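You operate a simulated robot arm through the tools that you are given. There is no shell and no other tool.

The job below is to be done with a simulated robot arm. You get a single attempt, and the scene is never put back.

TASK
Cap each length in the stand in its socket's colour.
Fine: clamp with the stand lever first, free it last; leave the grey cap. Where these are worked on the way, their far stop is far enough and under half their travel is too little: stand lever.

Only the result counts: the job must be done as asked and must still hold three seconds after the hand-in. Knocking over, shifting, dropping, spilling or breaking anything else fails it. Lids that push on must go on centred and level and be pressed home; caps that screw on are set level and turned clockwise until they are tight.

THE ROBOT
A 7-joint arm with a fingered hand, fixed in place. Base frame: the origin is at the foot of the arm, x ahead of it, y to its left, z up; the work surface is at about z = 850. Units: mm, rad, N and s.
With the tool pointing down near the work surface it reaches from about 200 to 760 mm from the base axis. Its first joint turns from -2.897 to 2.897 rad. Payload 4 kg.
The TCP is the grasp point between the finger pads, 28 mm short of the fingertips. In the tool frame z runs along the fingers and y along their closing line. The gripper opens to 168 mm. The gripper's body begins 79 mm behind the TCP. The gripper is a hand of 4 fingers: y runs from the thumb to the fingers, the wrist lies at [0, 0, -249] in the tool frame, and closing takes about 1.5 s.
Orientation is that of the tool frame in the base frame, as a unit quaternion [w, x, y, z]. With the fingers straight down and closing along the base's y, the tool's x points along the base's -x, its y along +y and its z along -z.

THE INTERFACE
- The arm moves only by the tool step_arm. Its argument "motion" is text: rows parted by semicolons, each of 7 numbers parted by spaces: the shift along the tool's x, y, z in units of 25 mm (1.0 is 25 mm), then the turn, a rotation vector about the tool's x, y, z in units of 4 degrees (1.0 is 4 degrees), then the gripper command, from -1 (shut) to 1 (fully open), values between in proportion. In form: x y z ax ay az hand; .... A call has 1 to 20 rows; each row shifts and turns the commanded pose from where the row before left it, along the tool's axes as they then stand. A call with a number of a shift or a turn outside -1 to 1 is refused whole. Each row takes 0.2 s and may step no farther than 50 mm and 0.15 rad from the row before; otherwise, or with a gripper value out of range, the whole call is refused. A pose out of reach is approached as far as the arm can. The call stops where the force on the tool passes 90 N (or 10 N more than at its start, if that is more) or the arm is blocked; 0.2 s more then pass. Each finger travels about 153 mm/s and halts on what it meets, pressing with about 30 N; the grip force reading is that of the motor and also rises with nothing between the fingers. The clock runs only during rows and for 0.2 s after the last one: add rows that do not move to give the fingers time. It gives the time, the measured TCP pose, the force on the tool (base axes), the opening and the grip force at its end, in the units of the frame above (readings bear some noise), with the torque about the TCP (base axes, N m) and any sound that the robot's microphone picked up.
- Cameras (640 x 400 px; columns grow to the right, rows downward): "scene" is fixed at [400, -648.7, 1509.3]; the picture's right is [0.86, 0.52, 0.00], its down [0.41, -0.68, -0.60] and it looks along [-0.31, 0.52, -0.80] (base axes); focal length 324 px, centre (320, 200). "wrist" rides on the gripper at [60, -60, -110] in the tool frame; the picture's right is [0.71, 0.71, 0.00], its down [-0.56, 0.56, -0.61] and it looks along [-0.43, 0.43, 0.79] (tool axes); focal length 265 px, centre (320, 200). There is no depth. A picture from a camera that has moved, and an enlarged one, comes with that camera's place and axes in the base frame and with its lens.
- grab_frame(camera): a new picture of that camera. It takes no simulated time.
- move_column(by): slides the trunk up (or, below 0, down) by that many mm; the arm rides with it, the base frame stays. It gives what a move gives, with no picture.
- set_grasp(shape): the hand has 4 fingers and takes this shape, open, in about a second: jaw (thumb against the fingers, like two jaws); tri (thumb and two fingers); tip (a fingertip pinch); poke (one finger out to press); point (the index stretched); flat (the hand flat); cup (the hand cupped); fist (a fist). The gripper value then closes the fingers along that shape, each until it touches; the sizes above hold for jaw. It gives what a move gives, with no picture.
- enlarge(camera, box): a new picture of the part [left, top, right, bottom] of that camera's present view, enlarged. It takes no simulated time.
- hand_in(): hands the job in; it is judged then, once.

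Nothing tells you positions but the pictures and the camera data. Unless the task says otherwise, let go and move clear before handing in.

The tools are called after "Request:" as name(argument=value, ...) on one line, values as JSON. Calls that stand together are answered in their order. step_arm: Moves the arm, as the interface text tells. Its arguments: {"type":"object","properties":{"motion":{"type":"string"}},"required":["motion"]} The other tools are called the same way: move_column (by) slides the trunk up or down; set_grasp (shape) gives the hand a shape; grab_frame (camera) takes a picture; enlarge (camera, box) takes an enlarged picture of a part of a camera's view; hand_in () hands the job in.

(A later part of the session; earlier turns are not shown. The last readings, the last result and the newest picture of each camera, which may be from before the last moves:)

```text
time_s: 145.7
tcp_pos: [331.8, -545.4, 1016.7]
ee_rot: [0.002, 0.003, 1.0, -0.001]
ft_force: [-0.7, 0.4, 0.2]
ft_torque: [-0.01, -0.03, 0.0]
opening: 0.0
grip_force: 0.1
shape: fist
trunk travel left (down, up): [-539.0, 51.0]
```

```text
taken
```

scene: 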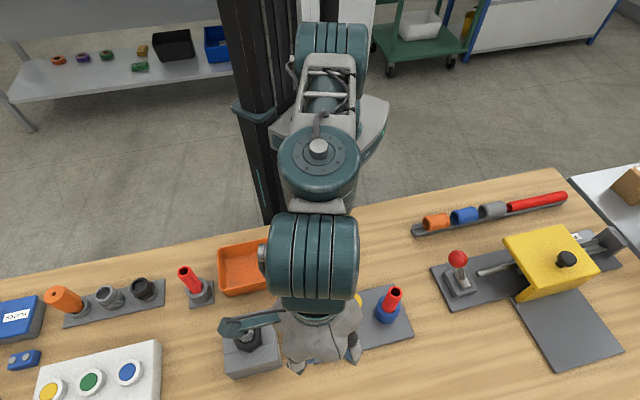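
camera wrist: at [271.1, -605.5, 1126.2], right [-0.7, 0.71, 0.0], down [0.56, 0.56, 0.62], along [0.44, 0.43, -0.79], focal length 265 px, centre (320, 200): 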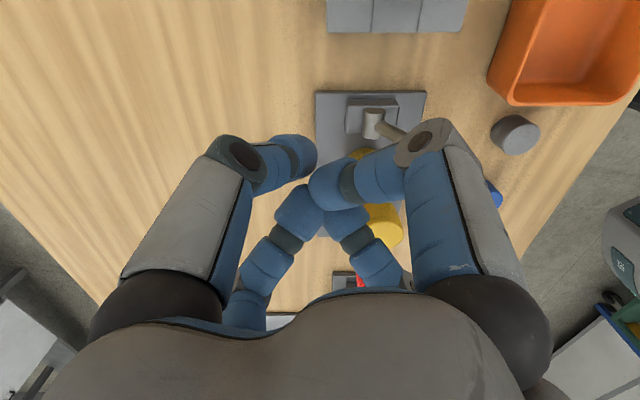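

Request:
step_arm(motion="0 0 0.71 0 0 0 -1;0 0 0.71 0 0 0 -1;0 0 0.71 0 0 0 -1;0.3 0.3 0 0 0 0 -1;0.3 0.3 0 0 0 0 -1;0.3 0.3 0 0 0 0 -1;0.3 0.3 0 0 0 0 -1;0.3 0.3 0 0 0 0 -1;0 0 0 0 0 0 -1")

Request:
step_arm(motion="0.1 0.1 0 0 0 0 -1;0.1 0.1 0 0 0 0 -1;0 0 0 0 0 0 -1")

Request:
step_arm(motion="0.1 0.1 0 0 0 0 -1;0.1 0.1 0 0 0 0 -1;0 0 0 0 0 0 -1")

Request:
grab_frame(camera="wrist")

```text
time_s: 147.7
tcp_pos: [295.0, -507.5, 963.5]
ee_rot: [0.001, 0.001, 1.0, -0.001]
ft_force: [3.6, -2.7, 2.5]
ft_torque: [0.06, 0.01, -0.09]
opening: 0.0
grip_force: 0.0
shape: fist
trunk travel left (down, up): [-539.0, 51.0]
```

```text
time_s: 148.5
tcp_pos: [294.5, -501.3, 965.1]
ee_rot: [0.002, -0.002, 1.0, -0.005]
ft_force: [34.2, -14.1, 19.9]
ft_torque: [0.64, 0.27, -0.94]
opening: 0.0
grip_force: 0.0
shape: fist
trunk travel left (down, up): [-539.0, 51.0]
```

```text
time_s: 149.3
tcp_pos: [294.2, -500.9, 965.0]
ee_rot: [0.005, -0.003, 1.0, -0.008]
ft_force: [50.5, -19.5, 22.4]
ft_torque: [0.69, 0.34, -1.27]
opening: 0.0
grip_force: 0.0
shape: fist
trunk travel left (down, up): [-539.0, 51.0]
```

```text
taken
camera wrist: at [233.6, -560.1, 1074.9], right [-0.71, 0.7, -0.02], down [0.55, 0.57, 0.61], along [0.44, 0.42, -0.79], focal length 265 px, centre (320, 200)
```

wrist: 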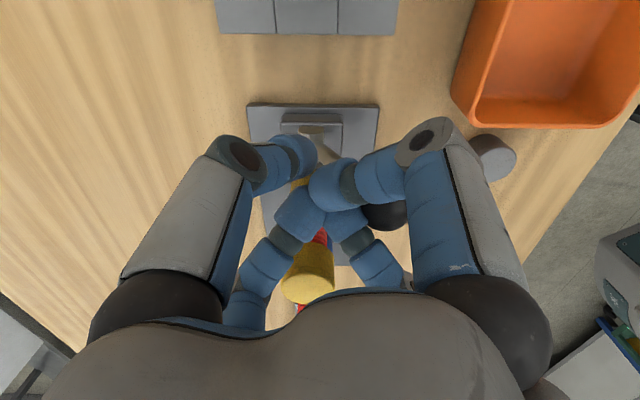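

The lever is against a hard stop (54 N, no movement), so it can't go further this way. As the tube isn't held in this position, I test the other end of the lever's travel: first back off and move to its other side.

Request:
step_arm(motion="-0.3 -0.3 0 0 0 0 -1;-0.5 -0.5 0 0 0 0 -1;0 0 -0.8 0 0 0 -1;0 0 -0.8 0 0 0 -1;0 0 -0.8 0 0 0 -1;0 0 -0.8 0 0 0 -1;0 0 0 0 0 0 -1")

Request:
grab_frame(camera="wrist")

```text
time_s: 150.9
tcp_pos: [305.6, -516.7, 1043.3]
ee_rot: [0.002, 0.002, 1.0, -0.001]
ft_force: [0.2, -0.4, -0.6]
ft_torque: [-0.03, 0.01, -0.01]
opening: 0.3
grip_force: 0.0
shape: fist
trunk travel left (down, up): [-539.0, 51.0]
```

```text
taken
camera wrist: at [245.4, -576.8, 1152.5], right [-0.7, 0.71, 0.0], down [0.56, 0.56, 0.62], along [0.44, 0.43, -0.79], focal length 265 px, centre (320, 200)
```

wrist: 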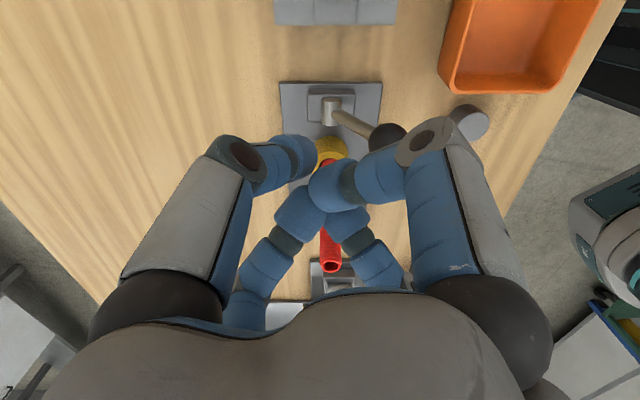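

Request:
step_arm(motion="0.667 0.61 0 0 0 0 -1;0.667 0.61 0 0 0 0 -1;0.667 0.61 0 0 0 0 -1;0.667 0.61 0 0 0 0 -1;0.667 0.61 0 0 0 0 -1;0 0 0 0 0 0 -1")

Request:
grab_frame(camera="wrist")

Request:
grab_frame(camera="scene")

```text
time_s: 152.3
tcp_pos: [220.8, -439.6, 1043.4]
ee_rot: [0.001, 0.001, 1.0, -0.001]
ft_force: [0.7, -0.1, 0.3]
ft_torque: [0.04, -0.01, -0.02]
opening: 0.2
grip_force: 0.0
shape: fist
trunk travel left (down, up): [-539.0, 51.0]
```

```text
taken
camera wrist: at [159.5, -500.3, 1152.7], right [-0.7, 0.71, 0.0], down [0.56, 0.56, 0.62], along [0.44, 0.43, -0.79], focal length 265 px, centre (320, 200)
```

wrist: 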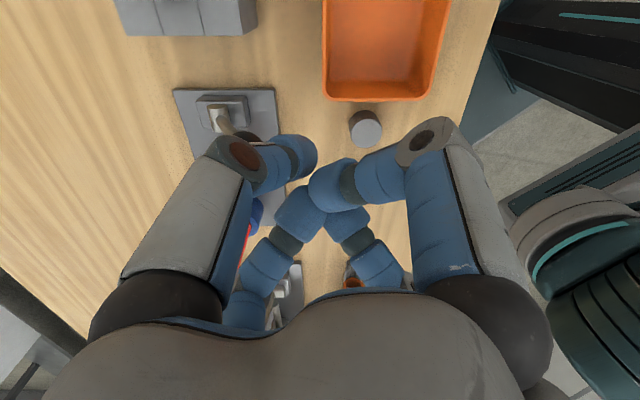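

```text
taken
```

scene: 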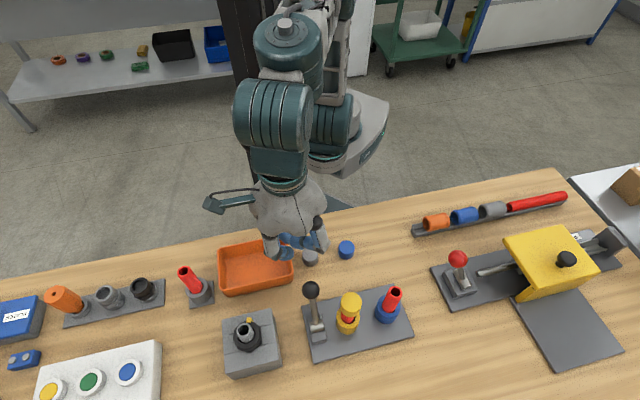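

The stand is unobstructed now, so I take a close look at the cap and the lever.

Request:
enlarge(camera="scene", box=[320, 280, 410, 340])

Request:
enlarge(camera="scene", box=[295, 270, 415, 360])

```text
6.67 times, centred on (365, 310) of scene
camera zoom: at [400.0, -648.7, 1509.3], right [0.86, 0.52, 0.0], down [0.41, -0.68, -0.6], along [-0.31, 0.52, -0.8], focal length 2161 px, centre (20, -533)
```

zoom: 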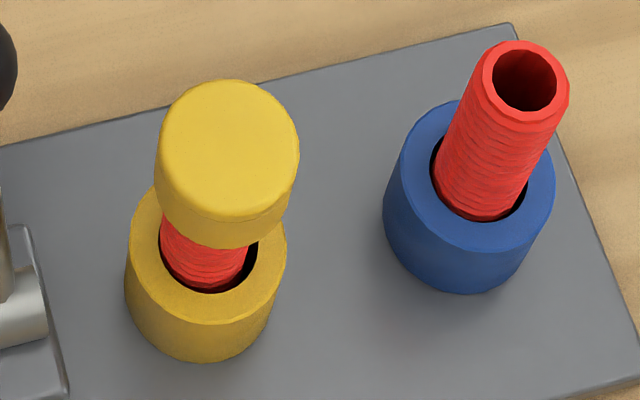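

```text
4.44 times, centred on (355, 315) of scene
camera zoom: at [400.0, -648.7, 1509.3], right [0.86, 0.52, 0.0], down [0.41, -0.68, -0.6], along [-0.31, 0.52, -0.8], focal length 1441 px, centre (164, -311)
```

zoom: 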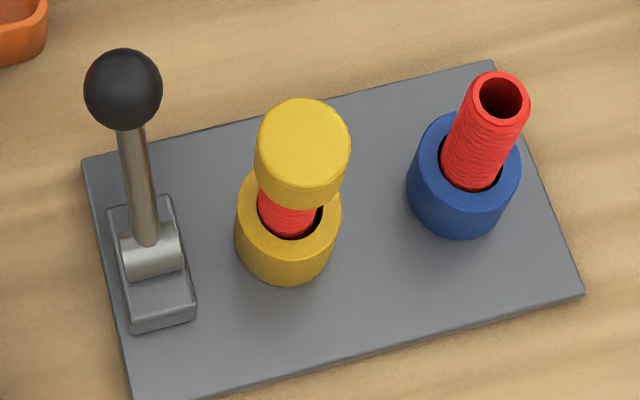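

The yellow tube has indeed shifted in its socket and the cap hangs slightly tilted, so the tubes are loose with the lever here. I descend and push the lever to its other end to compare.

Request:
step_arm(motion="0 0 0.8 0 0 0 -1;0 0 0.8 0 0 0 -1;0 0 0.8 0 0 0 -1;0 0 0.8 0 0 0 -1;0 0 0 0 0 0 -1;-0.3 -0.3 0 0 0 0 -1;-0.3 -0.3 0 0 0 0 -1;-0.3 -0.3 0 0 0 0 -1;-0.3 -0.3 0 0 0 0 -1;-0.3 -0.3 0 0 0 0 -1;0 0 0 0 0 0 -1")

Request:
grab_frame(camera="wrist")

Request:
enlarge(camera="scene", box=[240, 220, 420, 360])

```text
time_s: 154.7
tcp_pos: [260.1, -477.0, 962.8]
ee_rot: [0.001, 0.002, 1.0, -0.001]
ft_force: [-0.4, 0.3, 0.0]
ft_torque: [-0.04, -0.01, -0.01]
opening: 0.0
grip_force: 0.0
shape: fist
trunk travel left (down, up): [-539.0, 51.0]
```

```text
taken
camera wrist: at [200.1, -538.2, 1071.8], right [-0.7, 0.71, 0.0], down [0.56, 0.56, 0.62], along [0.44, 0.43, -0.79], focal length 265 px, centre (320, 200)
```

wrist: 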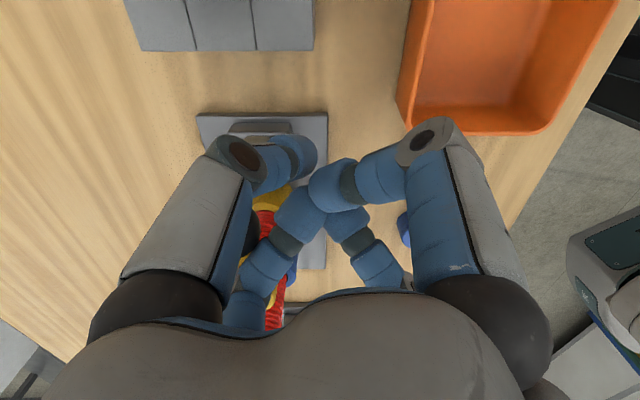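

```text
2.86 times, centred on (330, 290) of scene
camera zoom: at [400.0, -648.7, 1509.3], right [0.86, 0.52, 0.0], down [0.41, -0.68, -0.6], along [-0.31, 0.52, -0.8], focal length 926 px, centre (291, -57)
```

zoom: 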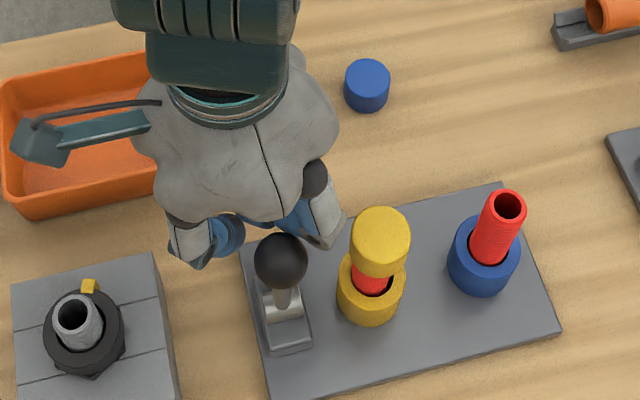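

Request:
step_arm(motion="-0.22 -0.38 0 0 0 0 -1;-0.3 -0.3 0 0 0 0 -1;-0.3 -0.3 0 0 0 0 -1;-0.3 -0.3 0 0 0 0 -1;0 0 0 0 0 0 -1")

Request:
step_arm(motion="-0.15 -0.15 0 0 0 0 -1;-0.15 -0.15 0 0 0 0 -1;-0.15 -0.15 0 0 0 0 -1;-0.1 -0.1 0 0 0 0 -1;0 0 0 0 0 0 -1")

Request:
grab_frame(camera="wrist")

Request:
enlarge(camera="scene", box=[240, 220, 420, 360])

```text
time_s: 155.9
tcp_pos: [287.1, -511.2, 964.3]
ee_rot: [0.002, 0.002, 1.0, 0.0]
ft_force: [-0.4, 0.3, 0.0]
ft_torque: [-0.01, -0.02, -0.03]
opening: 0.1
grip_force: 0.0
shape: fist
trunk travel left (down, up): [-539.0, 51.0]
```

```text
time_s: 157.1
tcp_pos: [295.4, -520.1, 967.3]
ee_rot: [0.002, 0.002, 1.0, 0.0]
ft_force: [-20.8, 23.9, 21.6]
ft_torque: [-0.2, -0.82, 0.62]
opening: 0.0
grip_force: 0.2
shape: fist
trunk travel left (down, up): [-539.0, 51.0]
```

```text
taken
camera wrist: at [236.3, -581.3, 1075.5], right [-0.7, 0.71, 0.0], down [0.56, 0.56, 0.62], along [0.44, 0.43, -0.79], focal length 265 px, centre (320, 200)
```

wrist: 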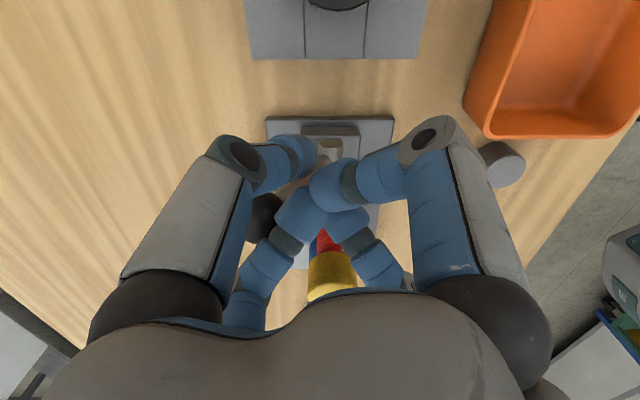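

```text
2.86 times, centred on (330, 290) of scene
camera zoom: at [400.0, -648.7, 1509.3], right [0.86, 0.52, 0.0], down [0.41, -0.68, -0.6], along [-0.31, 0.52, -0.8], focal length 926 px, centre (291, -57)
```

zoom: 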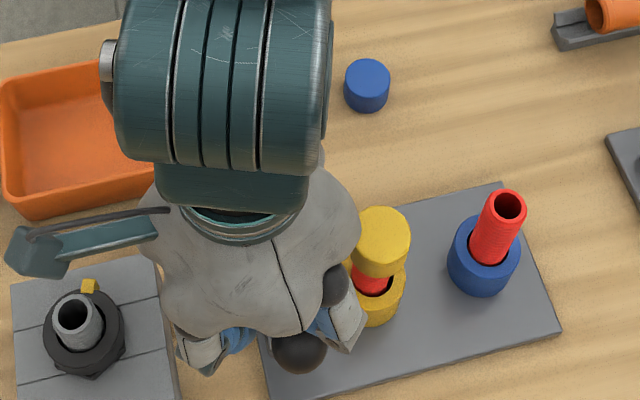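

The lever is back at its original end. I back off, lift away and then test how firmly the tube is held now.

Request:
step_arm(motion="0.5 0.5 0 0 0 0 -1;0.4 0.4 -0.4 0 0 0 -1;0 0 -0.8 0 0 0 -1;0 0 -0.8 0 0 0 -1;0 0 -0.8 0 0 0 -1;0 0 -0.8 0 0 0 -1;0 0 0 0 0 0 -1")

Request:
set_grasp(shape="jaw")

Request:
grab_frame(camera="wrist")

Request:
enlarge(camera="scene", box=[295, 270, 415, 360])

```text
time_s: 158.7
tcp_pos: [278.3, -502.2, 1054.0]
ee_rot: [0.002, 0.002, 1.0, -0.001]
ft_force: [-0.5, 0.0, -1.0]
ft_torque: [0.0, 0.01, -0.02]
opening: 0.3
grip_force: 0.0
shape: fist
trunk travel left (down, up): [-539.0, 51.0]
```

```text
time_s: 159.6
tcp_pos: [278.1, -502.4, 1054.5]
ee_rot: [0.003, 0.002, 1.0, -0.001]
ft_force: [0.9, -0.9, -0.2]
ft_torque: [0.0, 0.03, 0.0]
opening: 167.9
grip_force: 0.0
shape: jaw
trunk travel left (down, up): [-539.0, 51.0]
```

```text
taken
camera wrist: at [218.3, -563.9, 1163.0], right [-0.7, 0.71, 0.0], down [0.56, 0.56, 0.62], along [0.44, 0.43, -0.79], focal length 265 px, centre (320, 200)
```

wrist: 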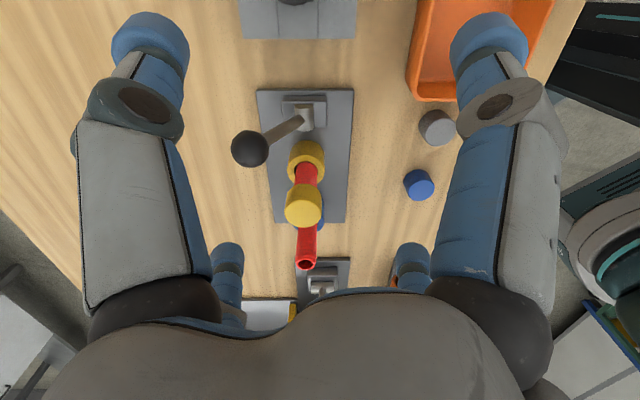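

```text
4.44 times, centred on (355, 315) of scene
camera zoom: at [400.0, -648.7, 1509.3], right [0.86, 0.52, 0.0], down [0.41, -0.68, -0.6], along [-0.31, 0.52, -0.8], focal length 1441 px, centre (164, -311)
```

zoom: 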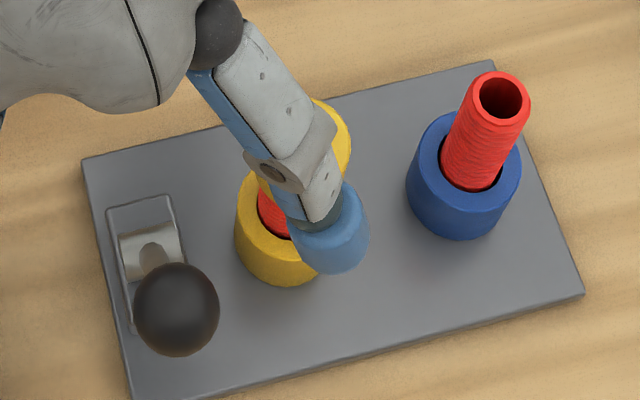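

The lever is back exactly where it started. I go over the cap and regrip it to run the same turning test with the lever at this end.

Request:
step_arm(motion="-0.683 0.426 -0.2 0 0 0 -0.2;-0.683 0.426 0 0 0 0 -0.2;-0.683 0.426 0 0 0 0 -0.2;-0.683 0.426 0 0 0 0 -0.2;0 0 0 0 0 0 -0.2")

Request:
enlarge(camera="wrist", box=[250, 20, 390, 180])

```text
time_s: 160.8
tcp_pos: [347.5, -459.0, 1059.9]
ee_rot: [0.002, 0.001, 1.0, 0.0]
ft_force: [0.6, 0.1, -0.2]
ft_torque: [0.03, 0.01, -0.01]
opening: 67.4
grip_force: 0.1
shape: jaw
trunk travel left (down, up): [-539.0, 51.0]
```

```text
2.50 times, centred on (320, 100) of wrist
camera zoom: at [286.8, -519.4, 1168.4], right [-0.7, 0.71, 0.0], down [0.56, 0.56, 0.62], along [0.44, 0.43, -0.79], focal length 664 px, centre (320, 450)
```

zoom: 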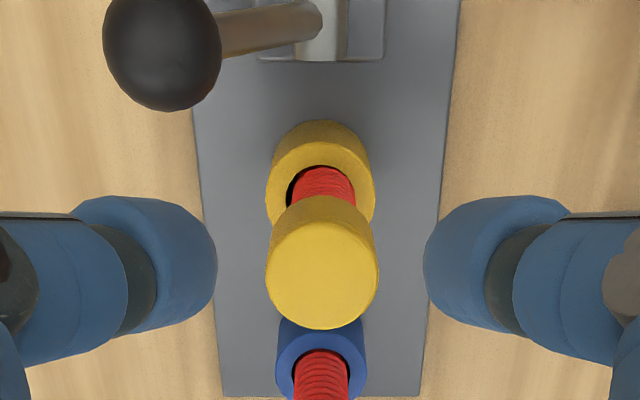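

Request:
step_arm(motion="0.016 -0.024 0.6 0 0 0 -0.2;0 0 0.6 0 0 0 -0.2;0 0 0.6 0 0 0 -0.2;0 0 0.6 0 0 0 -0.2;0 0 0.6 0 0 0 -0.2;0 0 0 0 0 0 -0.2;0 0 0 0 0 0 -1;0 0 0 0 0 0 -1;0 0 0 0 0 0 -1;0 0 0 0 0 0 -1;0 0 0 0 0 0 -1;0 0 0 0 0 0 -1")

Request:
enlarge(camera="wrist", box=[270, 60, 370, 220])

Request:
enlarge(camera="wrist", box=[295, 108, 347, 144])

```text
time_s: 163.4
tcp_pos: [346.5, -460.9, 985.1]
ee_rot: [0.002, 0.002, 1.0, -0.002]
ft_force: [-0.3, -0.3, 0.4]
ft_torque: [0.0, -0.03, -0.04]
opening: 29.4
grip_force: 30.2
shape: jaw
trunk travel left (down, up): [-539.0, 51.0]
```

```text
2.50 times, centred on (320, 140) of wrist
camera zoom: at [286.3, -520.5, 1093.5], right [-0.7, 0.71, 0.0], down [0.56, 0.56, 0.62], along [0.44, 0.43, -0.79], focal length 664 px, centre (320, 350)
```

zoom: 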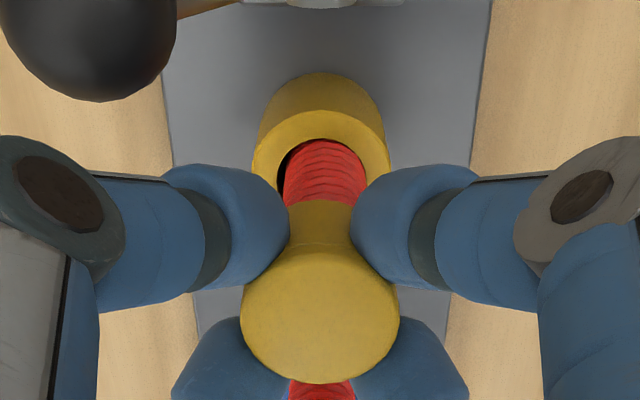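

```text
11.11 times, centred on (321, 126) of wrist
camera zoom: at [286.3, -520.5, 1093.5], right [-0.7, 0.71, 0.0], down [0.56, 0.56, 0.62], along [0.44, 0.43, -0.79], focal length 2949 px, centre (309, 1022)
```

zoom: 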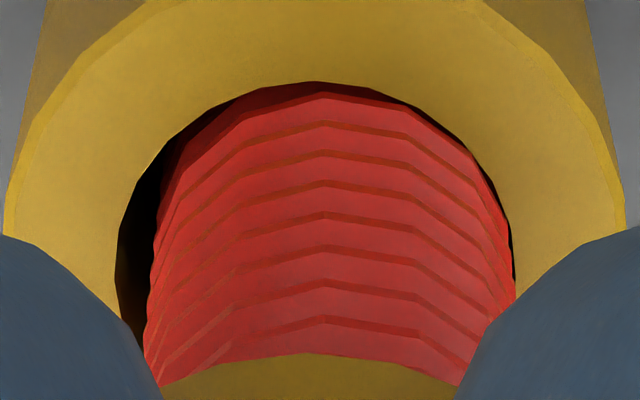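

Request:
step_arm(motion="0 0 0.05 0 0 0 -1;0 0 0.05 0 0 0 -1;0 0 0 0 0 0 -1")

Request:
step_arm(motion="0 0 0 0 0 1 -1;0 0 0 0 0 1 -1;0 0 0 0 0 1 -1;0 0 0 0 0 1 -1;0 0 0 0 0 0 -1")

Request:
enlarge(camera="wrist", box=[295, 108, 347, 144])

Request:
step_arm(motion="0 0 0 0 0 1 -1;0 0 0 0 0 1 -1;0 0 0 0 0 1 -1;0 0 0 0 0 1 -1;0 0 0 0 0 0 -1")

Request:
enlarge(camera="wrist", box=[295, 108, 347, 144])

```text
time_s: 164.2
tcp_pos: [345.2, -460.2, 982.7]
ee_rot: [0.003, 0.001, 1.0, -0.003]
ft_force: [0.6, -1.0, 14.4]
ft_torque: [-0.01, -0.01, 0.0]
opening: 29.5
grip_force: 29.9
shape: jaw
trunk travel left (down, up): [-539.0, 51.0]
```

```text
time_s: 165.4
tcp_pos: [346.8, -458.8, 982.6]
ee_rot: [0.003, 0.142, 0.99, -0.001]
ft_force: [0.6, -3.7, 21.5]
ft_torque: [-0.07, 0.02, 0.09]
opening: 29.6
grip_force: 30.3
shape: jaw
trunk travel left (down, up): [-539.0, 51.0]
```

```text
11.11 times, centred on (321, 126) of wrist
camera zoom: at [270.9, -500.3, 1091.6], right [-0.48, 0.88, -0.01], down [0.69, 0.38, 0.62], along [0.54, 0.29, -0.79], focal length 2949 px, centre (309, 1022)
```

zoom: 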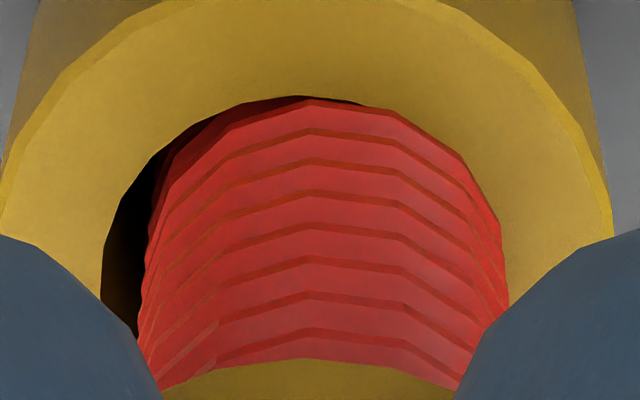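

```text
time_s: 166.6
tcp_pos: [346.2, -459.4, 983.2]
ee_rot: [0.001, 0.278, 0.961, 0.0]
ft_force: [-0.5, 0.8, 17.9]
ft_torque: [0.01, 0.01, 0.07]
opening: 30.0
grip_force: 30.0
shape: jaw
trunk travel left (down, up): [-539.0, 51.0]
```

```text
11.11 times, centred on (321, 126) of wrist
camera zoom: at [263.6, -478.5, 1091.6], right [-0.22, 0.98, 0.0], down [0.77, 0.18, 0.62], along [0.6, 0.13, -0.79], focal length 2949 px, centre (309, 1022)
```

zoom: 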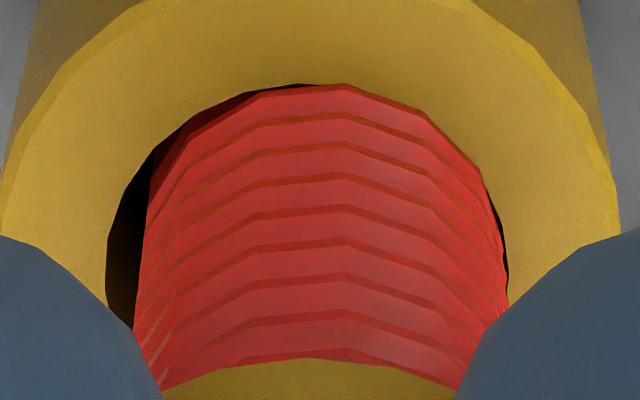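

The result is ambiguous, so I track the facets over several small 8° steps with the lever at this end.

Request:
step_arm(motion="0 0 0 0 0 1 -1;0 0 0 0 0 1 -1;0 0 0 0 0 0 -1")

Request:
enlarge(camera="wrist", box=[295, 108, 347, 144])

Request:
step_arm(motion="0 0 0 0 0 1 -1;0 0 0 0 0 1 -1;0 0 0 0 0 0 -1")

Request:
enlarge(camera="wrist", box=[295, 108, 347, 144])

Request:
step_arm(motion="0 0 0 0 0 1 -1;0 0 0 0 0 1 -1;0 0 0 0 0 0 -1")

Request:
enlarge(camera="wrist", box=[295, 108, 347, 144])

```text
time_s: 167.4
tcp_pos: [346.2, -458.4, 981.9]
ee_rot: [0.003, 0.343, 0.939, -0.001]
ft_force: [0.1, 0.8, 17.6]
ft_torque: [0.0, 0.05, 0.06]
opening: 30.0
grip_force: 30.3
shape: jaw
trunk travel left (down, up): [-539.0, 51.0]
```

```text
11.11 times, centred on (321, 126) of wrist
camera zoom: at [261.9, -466.4, 1091.5], right [-0.08, 1.0, 0.0], down [0.78, 0.07, 0.62], along [0.62, 0.05, -0.79], focal length 2949 px, centre (309, 1022)
```

zoom: 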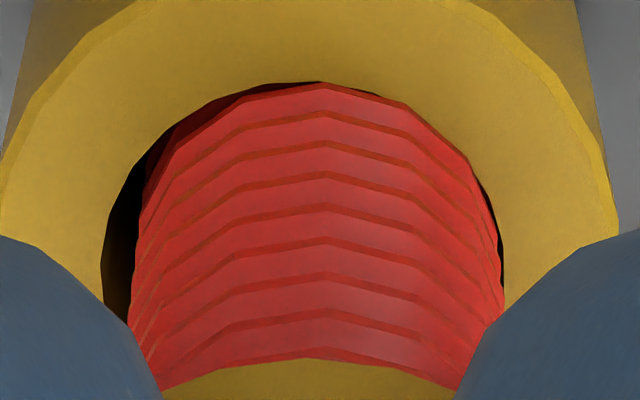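

```text
time_s: 168.2
tcp_pos: [346.5, -459.1, 982.7]
ee_rot: [0.002, 0.408, 0.913, 0.0]
ft_force: [0.1, 0.0, 14.8]
ft_torque: [0.03, 0.01, 0.05]
opening: 29.9
grip_force: 29.7
shape: jaw
trunk travel left (down, up): [-539.0, 51.0]
```

```text
11.11 times, centred on (321, 126) of wrist
camera zoom: at [261.6, -455.2, 1091.6], right [0.06, 1.0, 0.0], down [0.79, -0.04, 0.62], along [0.62, -0.04, -0.79], focal length 2949 px, centre (309, 1022)
```

zoom: 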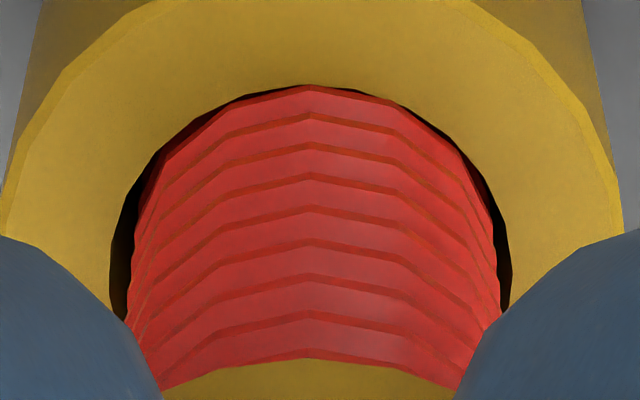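

```text
time_s: 169.0
tcp_pos: [347.0, -459.5, 982.9]
ee_rot: [0.002, 0.471, 0.882, 0.0]
ft_force: [1.3, -0.8, 19.1]
ft_torque: [-0.02, -0.02, 0.02]
opening: 29.5
grip_force: 30.1
shape: jaw
trunk travel left (down, up): [-539.0, 51.0]
```

```text
11.11 times, centred on (321, 126) of wrist
camera zoom: at [262.7, -443.1, 1091.4], right [0.2, 0.98, 0.0], down [0.77, -0.15, 0.62], along [0.61, -0.12, -0.79], focal length 2949 px, centre (309, 1022)
```

zoom: 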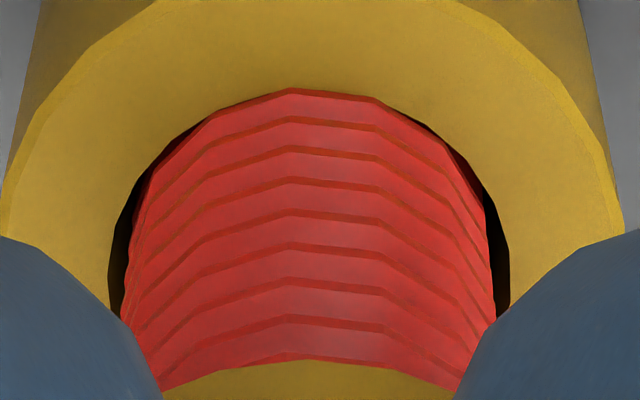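

Both lever ends show the same behaviour: the tube slips about half as much as the cap, purely from end friction. So the far stop is the right clamp state per the task, and the cap probably just needs much more uninterrupted turning. I release the cap, and put the lever back to the far stop.

Request:
step_arm(motion="0 0 -0.06 0 0 0 -1;0 0 0 0 0 0 -0.2;0 0 0 0 0 0 -0.2;0 0 0 0 0 0 -0.2;0 0 -0.5 0 0 0 -0.2;0 0 -0.8 0 0 -1 -0.2;0 0 -0.8 0 0 -1 -0.2;0 0 -0.8 0 0 -1 -0.2;0 0 -0.8 0 0 -1 -0.2;0 0 0 0 0 -1 -0.2;0 0 0 0 0 -1 -0.2;0 0 0 0 0 -1 -0.2;0 0 0 0 0 -1 -0.2;0 0 0 0 0 -1 -0.2;0 0 0 0 0 -1 -0.2;0 0 0 0 0 -1 -0.2;0 0 0 0 0 -1 -0.2;0 0 0 0 0 -1 -0.2;0 0 0 0 0 -1 -0.2;0 0 0 0 0 0 -0.2")

Request:
set_grasp(shape="fist")

Request:
grab_frame(camera="wrist")

Request:
enlarge(camera="scene", box=[295, 270, 415, 360])

```text
time_s: 173.2
tcp_pos: [348.3, -460.8, 1075.2]
ee_rot: [0.002, 0.001, 1.0, 0.0]
ft_force: [0.3, 0.4, -0.8]
ft_torque: [0.02, 0.01, 0.01]
opening: 66.8
grip_force: 0.0
shape: jaw
trunk travel left (down, up): [-539.0, 51.0]
```

```text
time_s: 174.1
tcp_pos: [348.2, -460.8, 1075.9]
ee_rot: [0.002, 0.001, 1.0, 0.0]
ft_force: [0.1, 0.2, -0.1]
ft_torque: [-0.03, -0.03, 0.01]
opening: 0.0
grip_force: 0.1
shape: fist
trunk travel left (down, up): [-539.0, 51.0]
```

```text
taken
camera wrist: at [287.2, -521.0, 1184.5], right [-0.7, 0.71, 0.0], down [0.56, 0.56, 0.62], along [0.44, 0.43, -0.79], focal length 265 px, centre (320, 200)
```

wrist: 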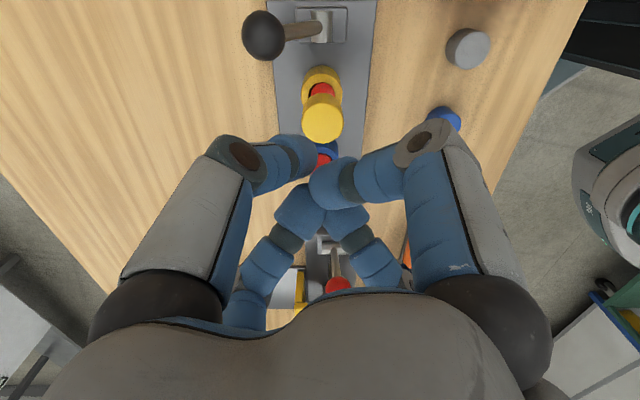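

```text
4.44 times, centred on (355, 315) of scene
camera zoom: at [400.0, -648.7, 1509.3], right [0.86, 0.52, 0.0], down [0.41, -0.68, -0.6], along [-0.31, 0.52, -0.8], focal length 1441 px, centre (164, -311)
```

zoom: 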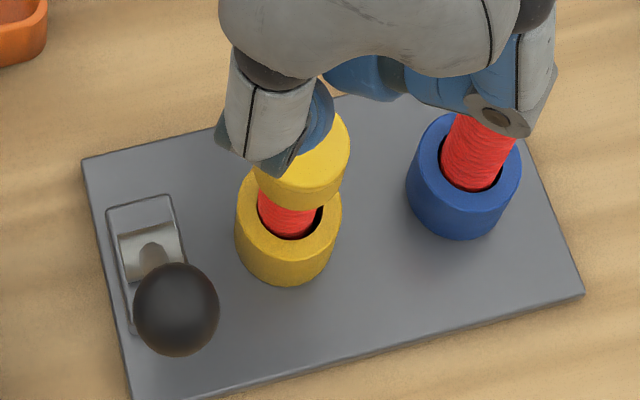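

I go round to the outer side of the lever again.

Request:
step_arm(motion="-0.138 -0.793 0.23 0 0 0 -1;-0.138 -0.793 0.23 0 0 0 -1;-0.138 -0.793 0.23 0 0 0 -1;-0.138 -0.793 0.23 0 0 0 -1;-0.138 -0.793 0.23 0 0 0 -1;-0.138 -0.793 0.23 0 0 0 -1;0 0 0 0 0 0 -1")

Request:
grab_frame(camera="wrist")

```text
time_s: 175.7
tcp_pos: [366.3, -577.9, 1040.5]
ee_rot: [0.002, 0.002, 1.0, -0.001]
ft_force: [-0.1, 0.1, -0.9]
ft_torque: [0.0, -0.01, -0.03]
opening: 0.1
grip_force: 0.1
shape: fist
trunk travel left (down, up): [-539.0, 51.0]
```

```text
taken
camera wrist: at [306.2, -638.7, 1149.4], right [-0.7, 0.71, 0.0], down [0.56, 0.56, 0.62], along [0.44, 0.43, -0.79], focal length 265 px, centre (320, 200)
```

wrist: 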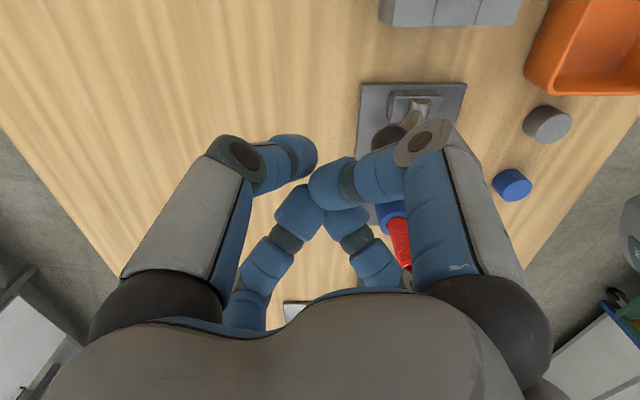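

Request:
step_arm(motion="-0.35 -0.35 0.3 0 0 0 -1;0 0 0.7 0 0 0 -1;0 0 0.7 0 0 0 -1;0 0 0.7 0 0 0 -1;0 0 0.7 0 0 0 -1;0 0 0 0 0 0 -1;0.4 0.4 0 0 0 0 -1;0.4 0.4 0 0 0 0 -1;0.4 0.4 0 0 0 0 -1;0.4 0.4 0 0 0 0 -1;0.4 0.4 0 0 0 0 -1;0.4 0.4 0 0 0 0 -1;0 0 0 0 0 0 -1")

Request:
step_arm(motion="0.3 0.3 0 0 0 0 -1;0.2 0.2 0 0 0 0 -1;0.1 0.1 0 0 0 0 -1;0.1 0.1 0 0 0 0 -1;0 0 0 0 0 0 -1")

Request:
grab_frame(camera="wrist")

```text
time_s: 178.5
tcp_pos: [316.7, -525.7, 962.3]
ee_rot: [0.001, 0.002, 1.0, -0.001]
ft_force: [-0.1, 0.1, 0.0]
ft_torque: [0.01, 0.0, 0.0]
opening: 0.0
grip_force: 0.0
shape: fist
trunk travel left (down, up): [-539.0, 51.0]
```

```text
time_s: 179.7
tcp_pos: [297.1, -509.6, 962.6]
ee_rot: [0.002, 0.003, 1.0, -0.001]
ft_force: [0.9, 0.3, -0.1]
ft_torque: [-0.01, -0.04, 0.01]
opening: 0.2
grip_force: 0.1
shape: fist
trunk travel left (down, up): [-539.0, 51.0]
```

```text
taken
camera wrist: at [238.1, -569.5, 1071.7], right [-0.7, 0.71, 0.0], down [0.56, 0.56, 0.62], along [0.44, 0.43, -0.79], focal length 265 px, centre (320, 200)
```

wrist: 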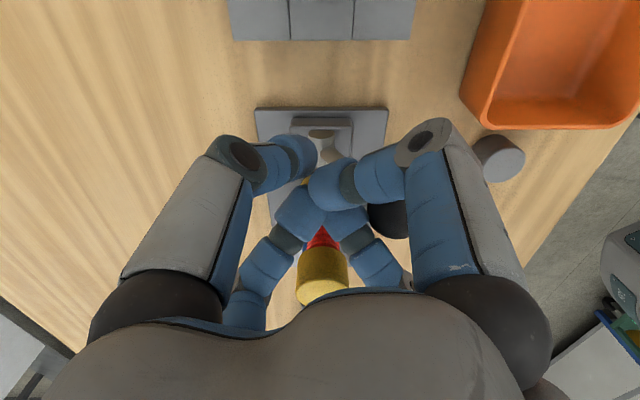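

Request:
step_arm(motion="0.15 0.2 0 0 0 0 -1;0.1 0.15 0 0 0 0 -1;0.1 0.1 0 0 0 0 -1;0.1 0.1 0 0 0 0 -1;0 0 0 0 0 0 -1")

Request:
step_arm(motion="0.1 0.1 0 0 0 0 -1;0.1 0.1 0 0 0 0 -1;0.1 0.1 0 0 0 0 -1;0 0 0 0 0 0 -1;0 0 0 0 0 0 -1;0 0 0 0 0 0 -1")

Request:
enlarge(camera="scene", box=[295, 270, 415, 360])

```text
time_s: 180.9
tcp_pos: [294.7, -499.2, 963.4]
ee_rot: [0.003, -0.002, 1.0, -0.008]
ft_force: [44.3, -19.5, 15.3]
ft_torque: [0.44, 0.21, -0.98]
opening: 0.0
grip_force: 0.0
shape: fist
trunk travel left (down, up): [-539.0, 51.0]
```

```text
time_s: 182.3
tcp_pos: [293.0, -498.0, 963.2]
ee_rot: [0.007, -0.007, 1.0, -0.014]
ft_force: [66.7, -39.1, 21.1]
ft_torque: [0.67, 0.31, -1.4]
opening: 0.0
grip_force: 0.1
shape: fist
trunk travel left (down, up): [-539.0, 51.0]
```

```text
4.44 times, centred on (355, 315) of scene
camera zoom: at [400.0, -648.7, 1509.3], right [0.86, 0.52, 0.0], down [0.41, -0.68, -0.6], along [-0.31, 0.52, -0.8], focal length 1441 px, centre (164, -311)
```

zoom: 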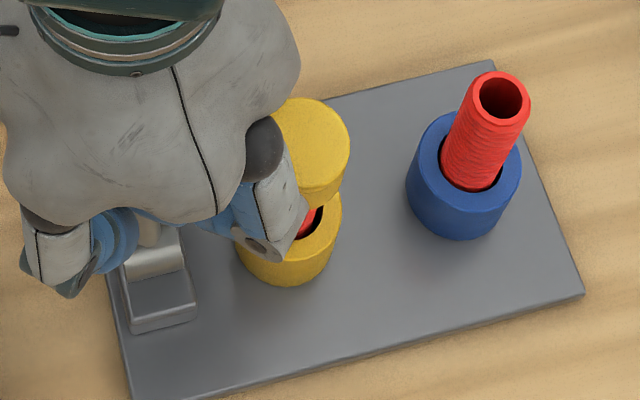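

The lever is firmly at the far stop again and the stand hasn't shifted. I back off, lift and return over the yellow cap.

Request:
step_arm(motion="-0.4 -0.4 0 0 0 0 -1;-0.5 -0.5 0 0 0 0 -1;0 0 -0.8 0 0 0 -1;0 0 -0.8 0 0 0 -1;0 0 -0.8 0 0 0 -1;0 0 -0.8 0 0 0 -1;0 0 -0.6 0 0 0 -1;0 0 0 0 0 0 -1")

Request:
set_grasp(shape="jaw")

Request:
enlarge(camera="scene", box=[295, 270, 415, 360])

```text
time_s: 184.1
tcp_pos: [302.1, -510.5, 1059.3]
ee_rot: [0.001, 0.002, 1.0, -0.001]
ft_force: [-0.3, 0.3, -0.1]
ft_torque: [0.02, 0.0, 0.01]
opening: 0.0
grip_force: 0.2
shape: fist
trunk travel left (down, up): [-539.0, 51.0]
```

```text
time_s: 185.0
tcp_pos: [303.2, -510.3, 1058.6]
ee_rot: [0.003, 0.001, 1.0, -0.001]
ft_force: [0.4, 0.1, 1.4]
ft_torque: [0.05, -0.02, -0.01]
opening: 167.8
grip_force: 0.0
shape: jaw
trunk travel left (down, up): [-539.0, 51.0]
```

```text
4.44 times, centred on (355, 315) of scene
camera zoom: at [400.0, -648.7, 1509.3], right [0.86, 0.52, 0.0], down [0.41, -0.68, -0.6], along [-0.31, 0.52, -0.8], focal length 1441 px, centre (164, -311)
```

zoom: 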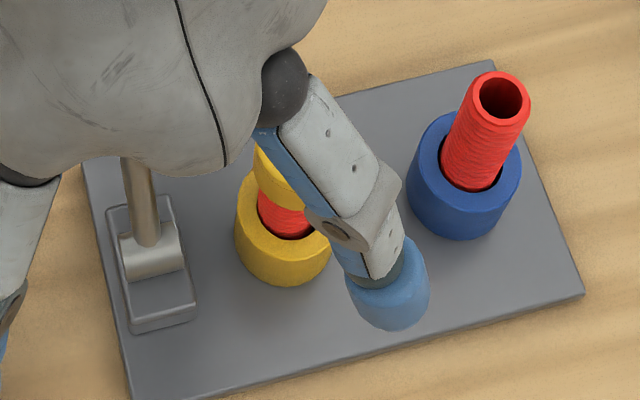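

Request:
step_arm(motion="-0.579 0.673 -0.4 0 0 0 -0.2;-0.579 0.673 -0.6 0 0 0 -0.2;-0.579 0.673 -0.7 0 0 0 -0.2;0 0 -0.75 0 0 0 -0.2;0 0 -0.75 0 0 0 -0.2;0 0 0 0 0 0 -0.2")

Request:
move_column(by=-80)

Request:
step_arm(motion="0 0 0 0 0 -1 -0.2;0 0 0 0 0 -1 -0.2;0 0 0 0 0 -1 -0.2;0 0 0 0 0 -1 -0.2;0 0 0 0 0 -1 -0.2;0 0 0 0 0 -1 -0.2;0 0 0 0 0 -1 -0.2;0 0 0 0 0 -1 -0.2;0 0 0 0 0 0 -0.2")

Request:
enlarge(camera="wrist", box=[250, 20, 390, 180])

```text
time_s: 186.4
tcp_pos: [347.0, -461.8, 1139.8]
ee_rot: [0.002, 0.002, 1.0, -0.001]
ft_force: [-0.3, 0.8, -1.2]
ft_torque: [0.0, -0.04, -0.02]
opening: 67.6
grip_force: 0.0
shape: jaw
trunk travel left (down, up): [-539.0, 51.0]
```

```text
time_s: 187.6
tcp_pos: [347.9, -460.4, 1058.0]
ee_rot: [0.002, 0.002, 1.0, -0.001]
ft_force: [0.4, -0.5, 1.1]
ft_torque: [0.0, 0.02, -0.02]
opening: 67.6
grip_force: 0.1
shape: jaw
trunk travel left (down, up): [-459.0, 131.0]
```

```text
time_s: 189.6
tcp_pos: [347.2, -459.9, 1058.1]
ee_rot: [0.001, -0.275, 0.961, 0.0]
ft_force: [-0.1, 0.9, -0.8]
ft_torque: [0.02, 0.0, -0.05]
opening: 67.4
grip_force: 0.0
shape: jaw
trunk travel left (down, up): [-459.0, 131.0]
```

```text
2.50 times, centred on (320, 100) of wrist
camera zoom: at [328.1, -543.6, 1167.4], right [-0.97, 0.23, 0.0], down [0.18, 0.77, 0.61], along [0.14, 0.6, -0.79], focal length 664 px, centre (320, 450)
```

zoom: 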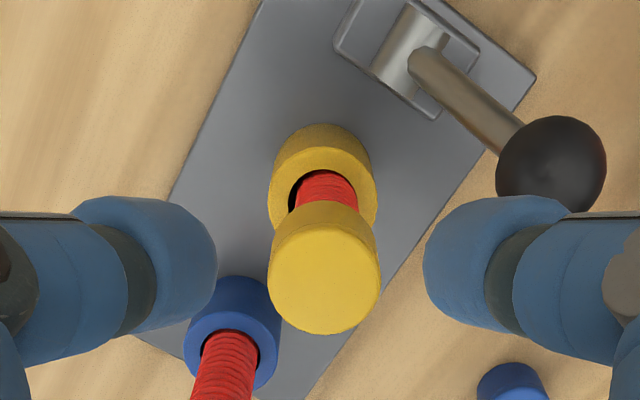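

Request:
step_arm(motion="0.019 0.045 0.6 0 0 0 -0.2;0 0 0.6 0 0 0 -0.2;0 0 0.6 0 0 0 -0.2;0 0 0.6 0 0 0 -0.2;0 0 0.6 0 0 0 -0.2;0 0 0 0 0 0 -0.2;0 0 0 0 0 0 -1;0 0 0 0 0 0 -1;0 0 0 0 0 0 -1;0 0 0 0 0 0 -1;0 0 0 0 0 0 -1;0 0 0 0 0 0 -1")

Request:
enlarge(camera="wrist", box=[270, 60, 370, 220])

Request:
enlarge(camera="wrist", box=[295, 108, 347, 144])

```text
time_s: 192.2
tcp_pos: [344.8, -460.9, 984.7]
ee_rot: [0.002, -0.274, 0.962, -0.001]
ft_force: [0.2, -0.2, -0.4]
ft_torque: [0.01, -0.02, 0.03]
opening: 28.4
grip_force: 30.2
shape: jaw
trunk travel left (down, up): [-459.0, 131.0]
```

```text
2.50 times, centred on (320, 140) of wrist
camera zoom: at [326.0, -544.1, 1093.6], right [-0.97, 0.23, 0.0], down [0.18, 0.77, 0.61], along [0.14, 0.6, -0.79], focal length 664 px, centre (320, 350)
```

zoom: 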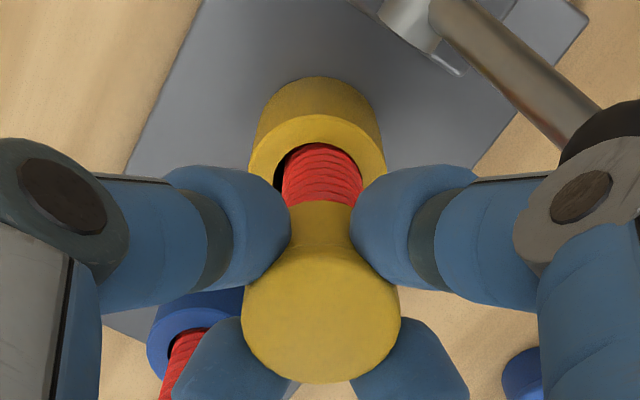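

```text
11.11 times, centred on (321, 126) of wrist
camera zoom: at [326.0, -544.1, 1093.6], right [-0.97, 0.23, 0.0], down [0.18, 0.77, 0.61], along [0.14, 0.6, -0.79], focal length 2949 px, centre (309, 1022)
```

zoom: 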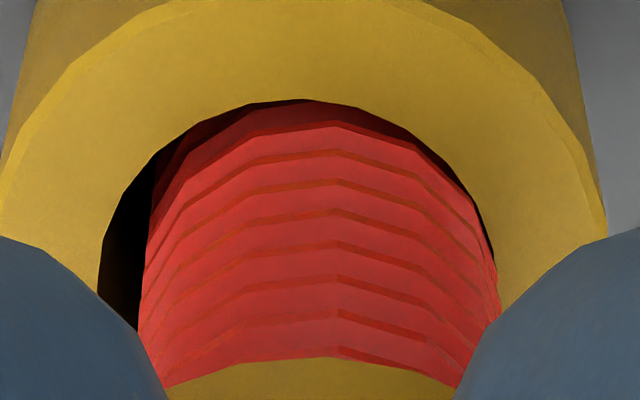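

With the lever at the far stop, I press lightly and track the tube's facets over small 8° turns once more.

Request:
step_arm(motion="0 0 0.06 0 0 0 -1;0 0 0.06 0 0 0 -1;0 0 0 0 0 0 -1")

Request:
step_arm(motion="0 0 0 0 0 1 -1;0 0 0 0 0 1 -1;0 0 0 0 0 0 -1")

Request:
enlarge(camera="wrist", box=[295, 108, 347, 144])

Request:
step_arm(motion="0 0 0 0 0 1 -1;0 0 0 0 0 1 -1;0 0 0 0 0 0 -1")

Request:
enlarge(camera="wrist", box=[295, 108, 347, 144])

Request:
step_arm(motion="0 0 0 0 0 1 -1;0 0 0 0 0 1 -1;0 0 0 0 0 0 -1")

Request:
enlarge(camera="wrist", box=[295, 108, 347, 144])

```text
time_s: 193.0
tcp_pos: [345.8, -460.9, 982.5]
ee_rot: [0.002, -0.274, 0.962, -0.003]
ft_force: [-0.4, -1.3, 15.9]
ft_torque: [-0.01, 0.02, -0.04]
opening: 28.8
grip_force: 30.0
shape: jaw
trunk travel left (down, up): [-459.0, 131.0]
```

```text
time_s: 193.8
tcp_pos: [346.5, -460.2, 982.3]
ee_rot: [0.002, -0.206, 0.979, -0.003]
ft_force: [-0.3, -2.6, 26.6]
ft_torque: [-0.08, 0.08, 0.03]
opening: 28.8
grip_force: 30.0
shape: jaw
trunk travel left (down, up): [-459.0, 131.0]
```

```text
11.11 times, centred on (321, 126) of wrist
camera zoom: at [315.2, -539.1, 1091.7], right [-0.93, 0.36, -0.01], down [0.28, 0.74, 0.61], along [0.23, 0.57, -0.79], focal length 2949 px, centre (309, 1022)
```

zoom: 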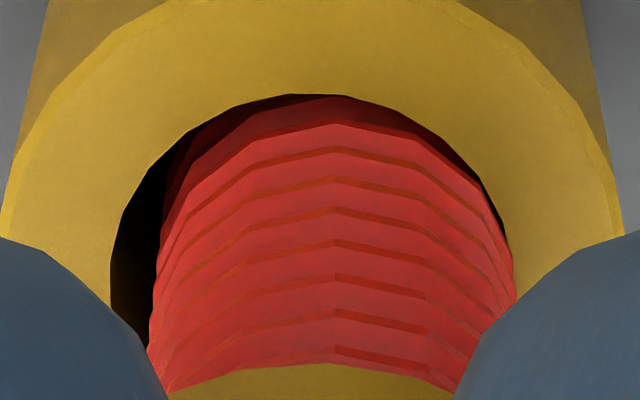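

```text
time_s: 194.6
tcp_pos: [345.3, -458.9, 981.6]
ee_rot: [0.002, -0.136, 0.991, -0.003]
ft_force: [1.5, -1.9, 34.6]
ft_torque: [-0.01, 0.01, 0.05]
opening: 28.7
grip_force: 29.9
shape: jaw
trunk travel left (down, up): [-459.0, 131.0]
```

```text
11.11 times, centred on (321, 126) of wrist
camera zoom: at [304.1, -533.9, 1091.4], right [-0.87, 0.49, -0.01], down [0.38, 0.69, 0.61], along [0.3, 0.53, -0.79], focal length 2949 px, centre (309, 1022)
```

zoom: 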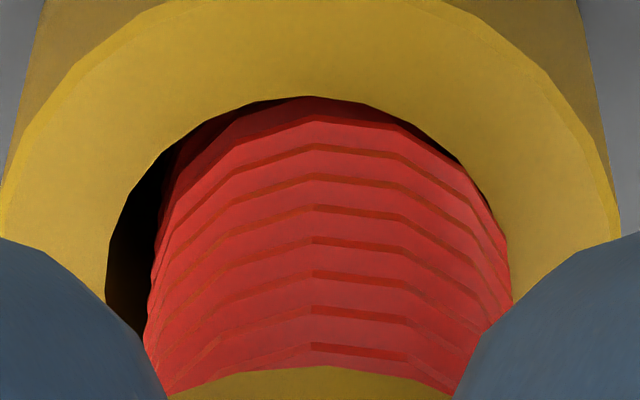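

```text
time_s: 195.4
tcp_pos: [345.9, -459.8, 982.2]
ee_rot: [0.002, -0.067, 0.998, -0.003]
ft_force: [1.1, -0.9, 30.4]
ft_torque: [0.01, -0.03, 0.06]
opening: 29.1
grip_force: 29.8
shape: jaw
trunk travel left (down, up): [-459.0, 131.0]
```

```text
11.11 times, centred on (321, 126) of wrist
camera zoom: at [293.9, -527.6, 1091.4], right [-0.8, 0.61, -0.01], down [0.47, 0.63, 0.61], along [0.38, 0.49, -0.79], focal length 2949 px, centre (309, 1022)
```

zoom: 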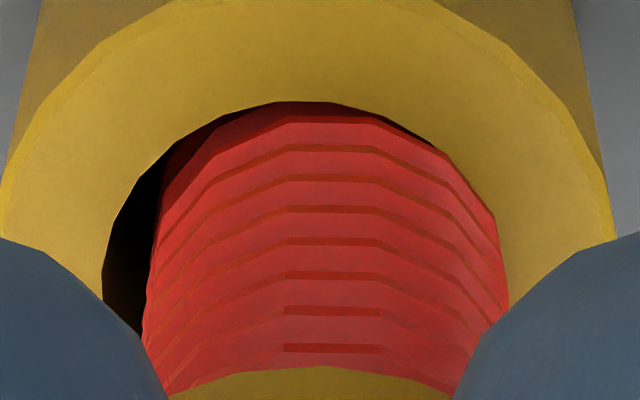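

The geometry now makes sense: wall and top are both about 5.6 mm thick, so the cap already sits fully down on the tube, and what is missing is turning until tight. I keep turning clockwise without lifting and watch the torque.

Request:
step_arm(motion="0 0 -0.03 0 0 1 -1;0 0 0 0 0 1 -1;0 0 0 0 0 1 -1;0 0 0 0 0 1 -1;0 0 0 0 0 1 -1;0 0 0 0 0 1 -1;0 0 0 0 0 1 -1;0 0 0 0 0 1 -1;0 0 0 0 0 1 -1;0 0 0 0 0 1 -1;0 0 0 0 0 1 -1;0 0 0 0 0 1 -1;0 0 0 0 0 1 -1;0 0 0 0 0 1 -1;0 0 0 0 0 1 -1;0 0 0 0 0 1 -1;0 0 0 0 0 1 -1;0 0 0 0 0 1 -1;0 0 0 0 0 1 -1;0 0 0 0 0 1 -1")

Request:
step_arm(motion="0 0 0 0 0 1 -1;0 0 0 0 0 1 -1;0 0 0 0 0 1 -1;0 0 0 0 0 1 -1;0 0 0 0 0 1 -1;0 0 0 0 0 1 -1;0 0 0 0 0 1 -1;0 0 0 0 0 1 -1;0 0 0 0 0 1 -1;0 0 0 0 0 1 -1;0 0 0 0 0 1 -1;0 0 0 0 0 1 -1;0 0 0 0 0 1 -1;0 0 0 0 0 1 -1;0 0 0 0 0 1 -1;0 0 0 0 0 1 -1;0 0 0 0 0 1 -1;0 0 0 0 0 1 -1;0 0 0 0 0 1 -1;0 0 0 0 0 1 -1")

Request:
enlarge(camera="wrist", box=[270, 60, 370, 220])

```text
time_s: 199.6
tcp_pos: [346.0, -460.2, 982.4]
ee_rot: [0.003, 0.589, 0.808, 0.0]
ft_force: [0.2, 0.2, 19.2]
ft_torque: [0.01, 0.05, 0.09]
opening: 29.3
grip_force: 30.0
shape: jaw
trunk travel left (down, up): [-459.0, 131.0]
```

```text
time_s: 203.8
tcp_pos: [346.6, -458.5, 981.3]
ee_rot: [0.003, 0.971, 0.24, 0.001]
ft_force: [-0.7, 0.4, 24.3]
ft_torque: [0.06, -0.01, 0.15]
opening: 29.3
grip_force: 30.3
shape: jaw
trunk travel left (down, up): [-459.0, 131.0]
```

```text
2.50 times, centred on (320, 140) of wrist
camera zoom: at [370.9, -378.2, 1091.0], right [0.96, -0.3, 0.01], down [-0.24, -0.75, 0.62], along [-0.18, -0.59, -0.79], focal length 664 px, centre (320, 350)
```

zoom: 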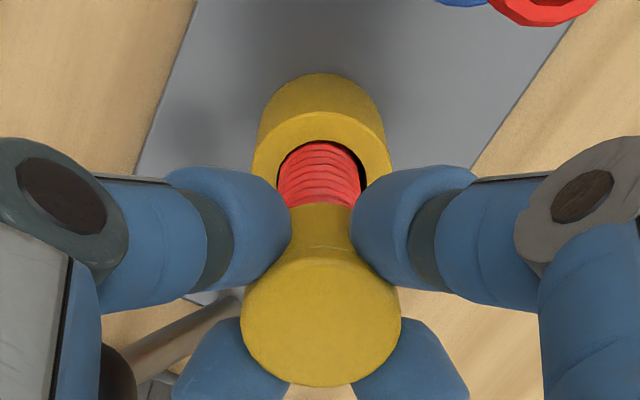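

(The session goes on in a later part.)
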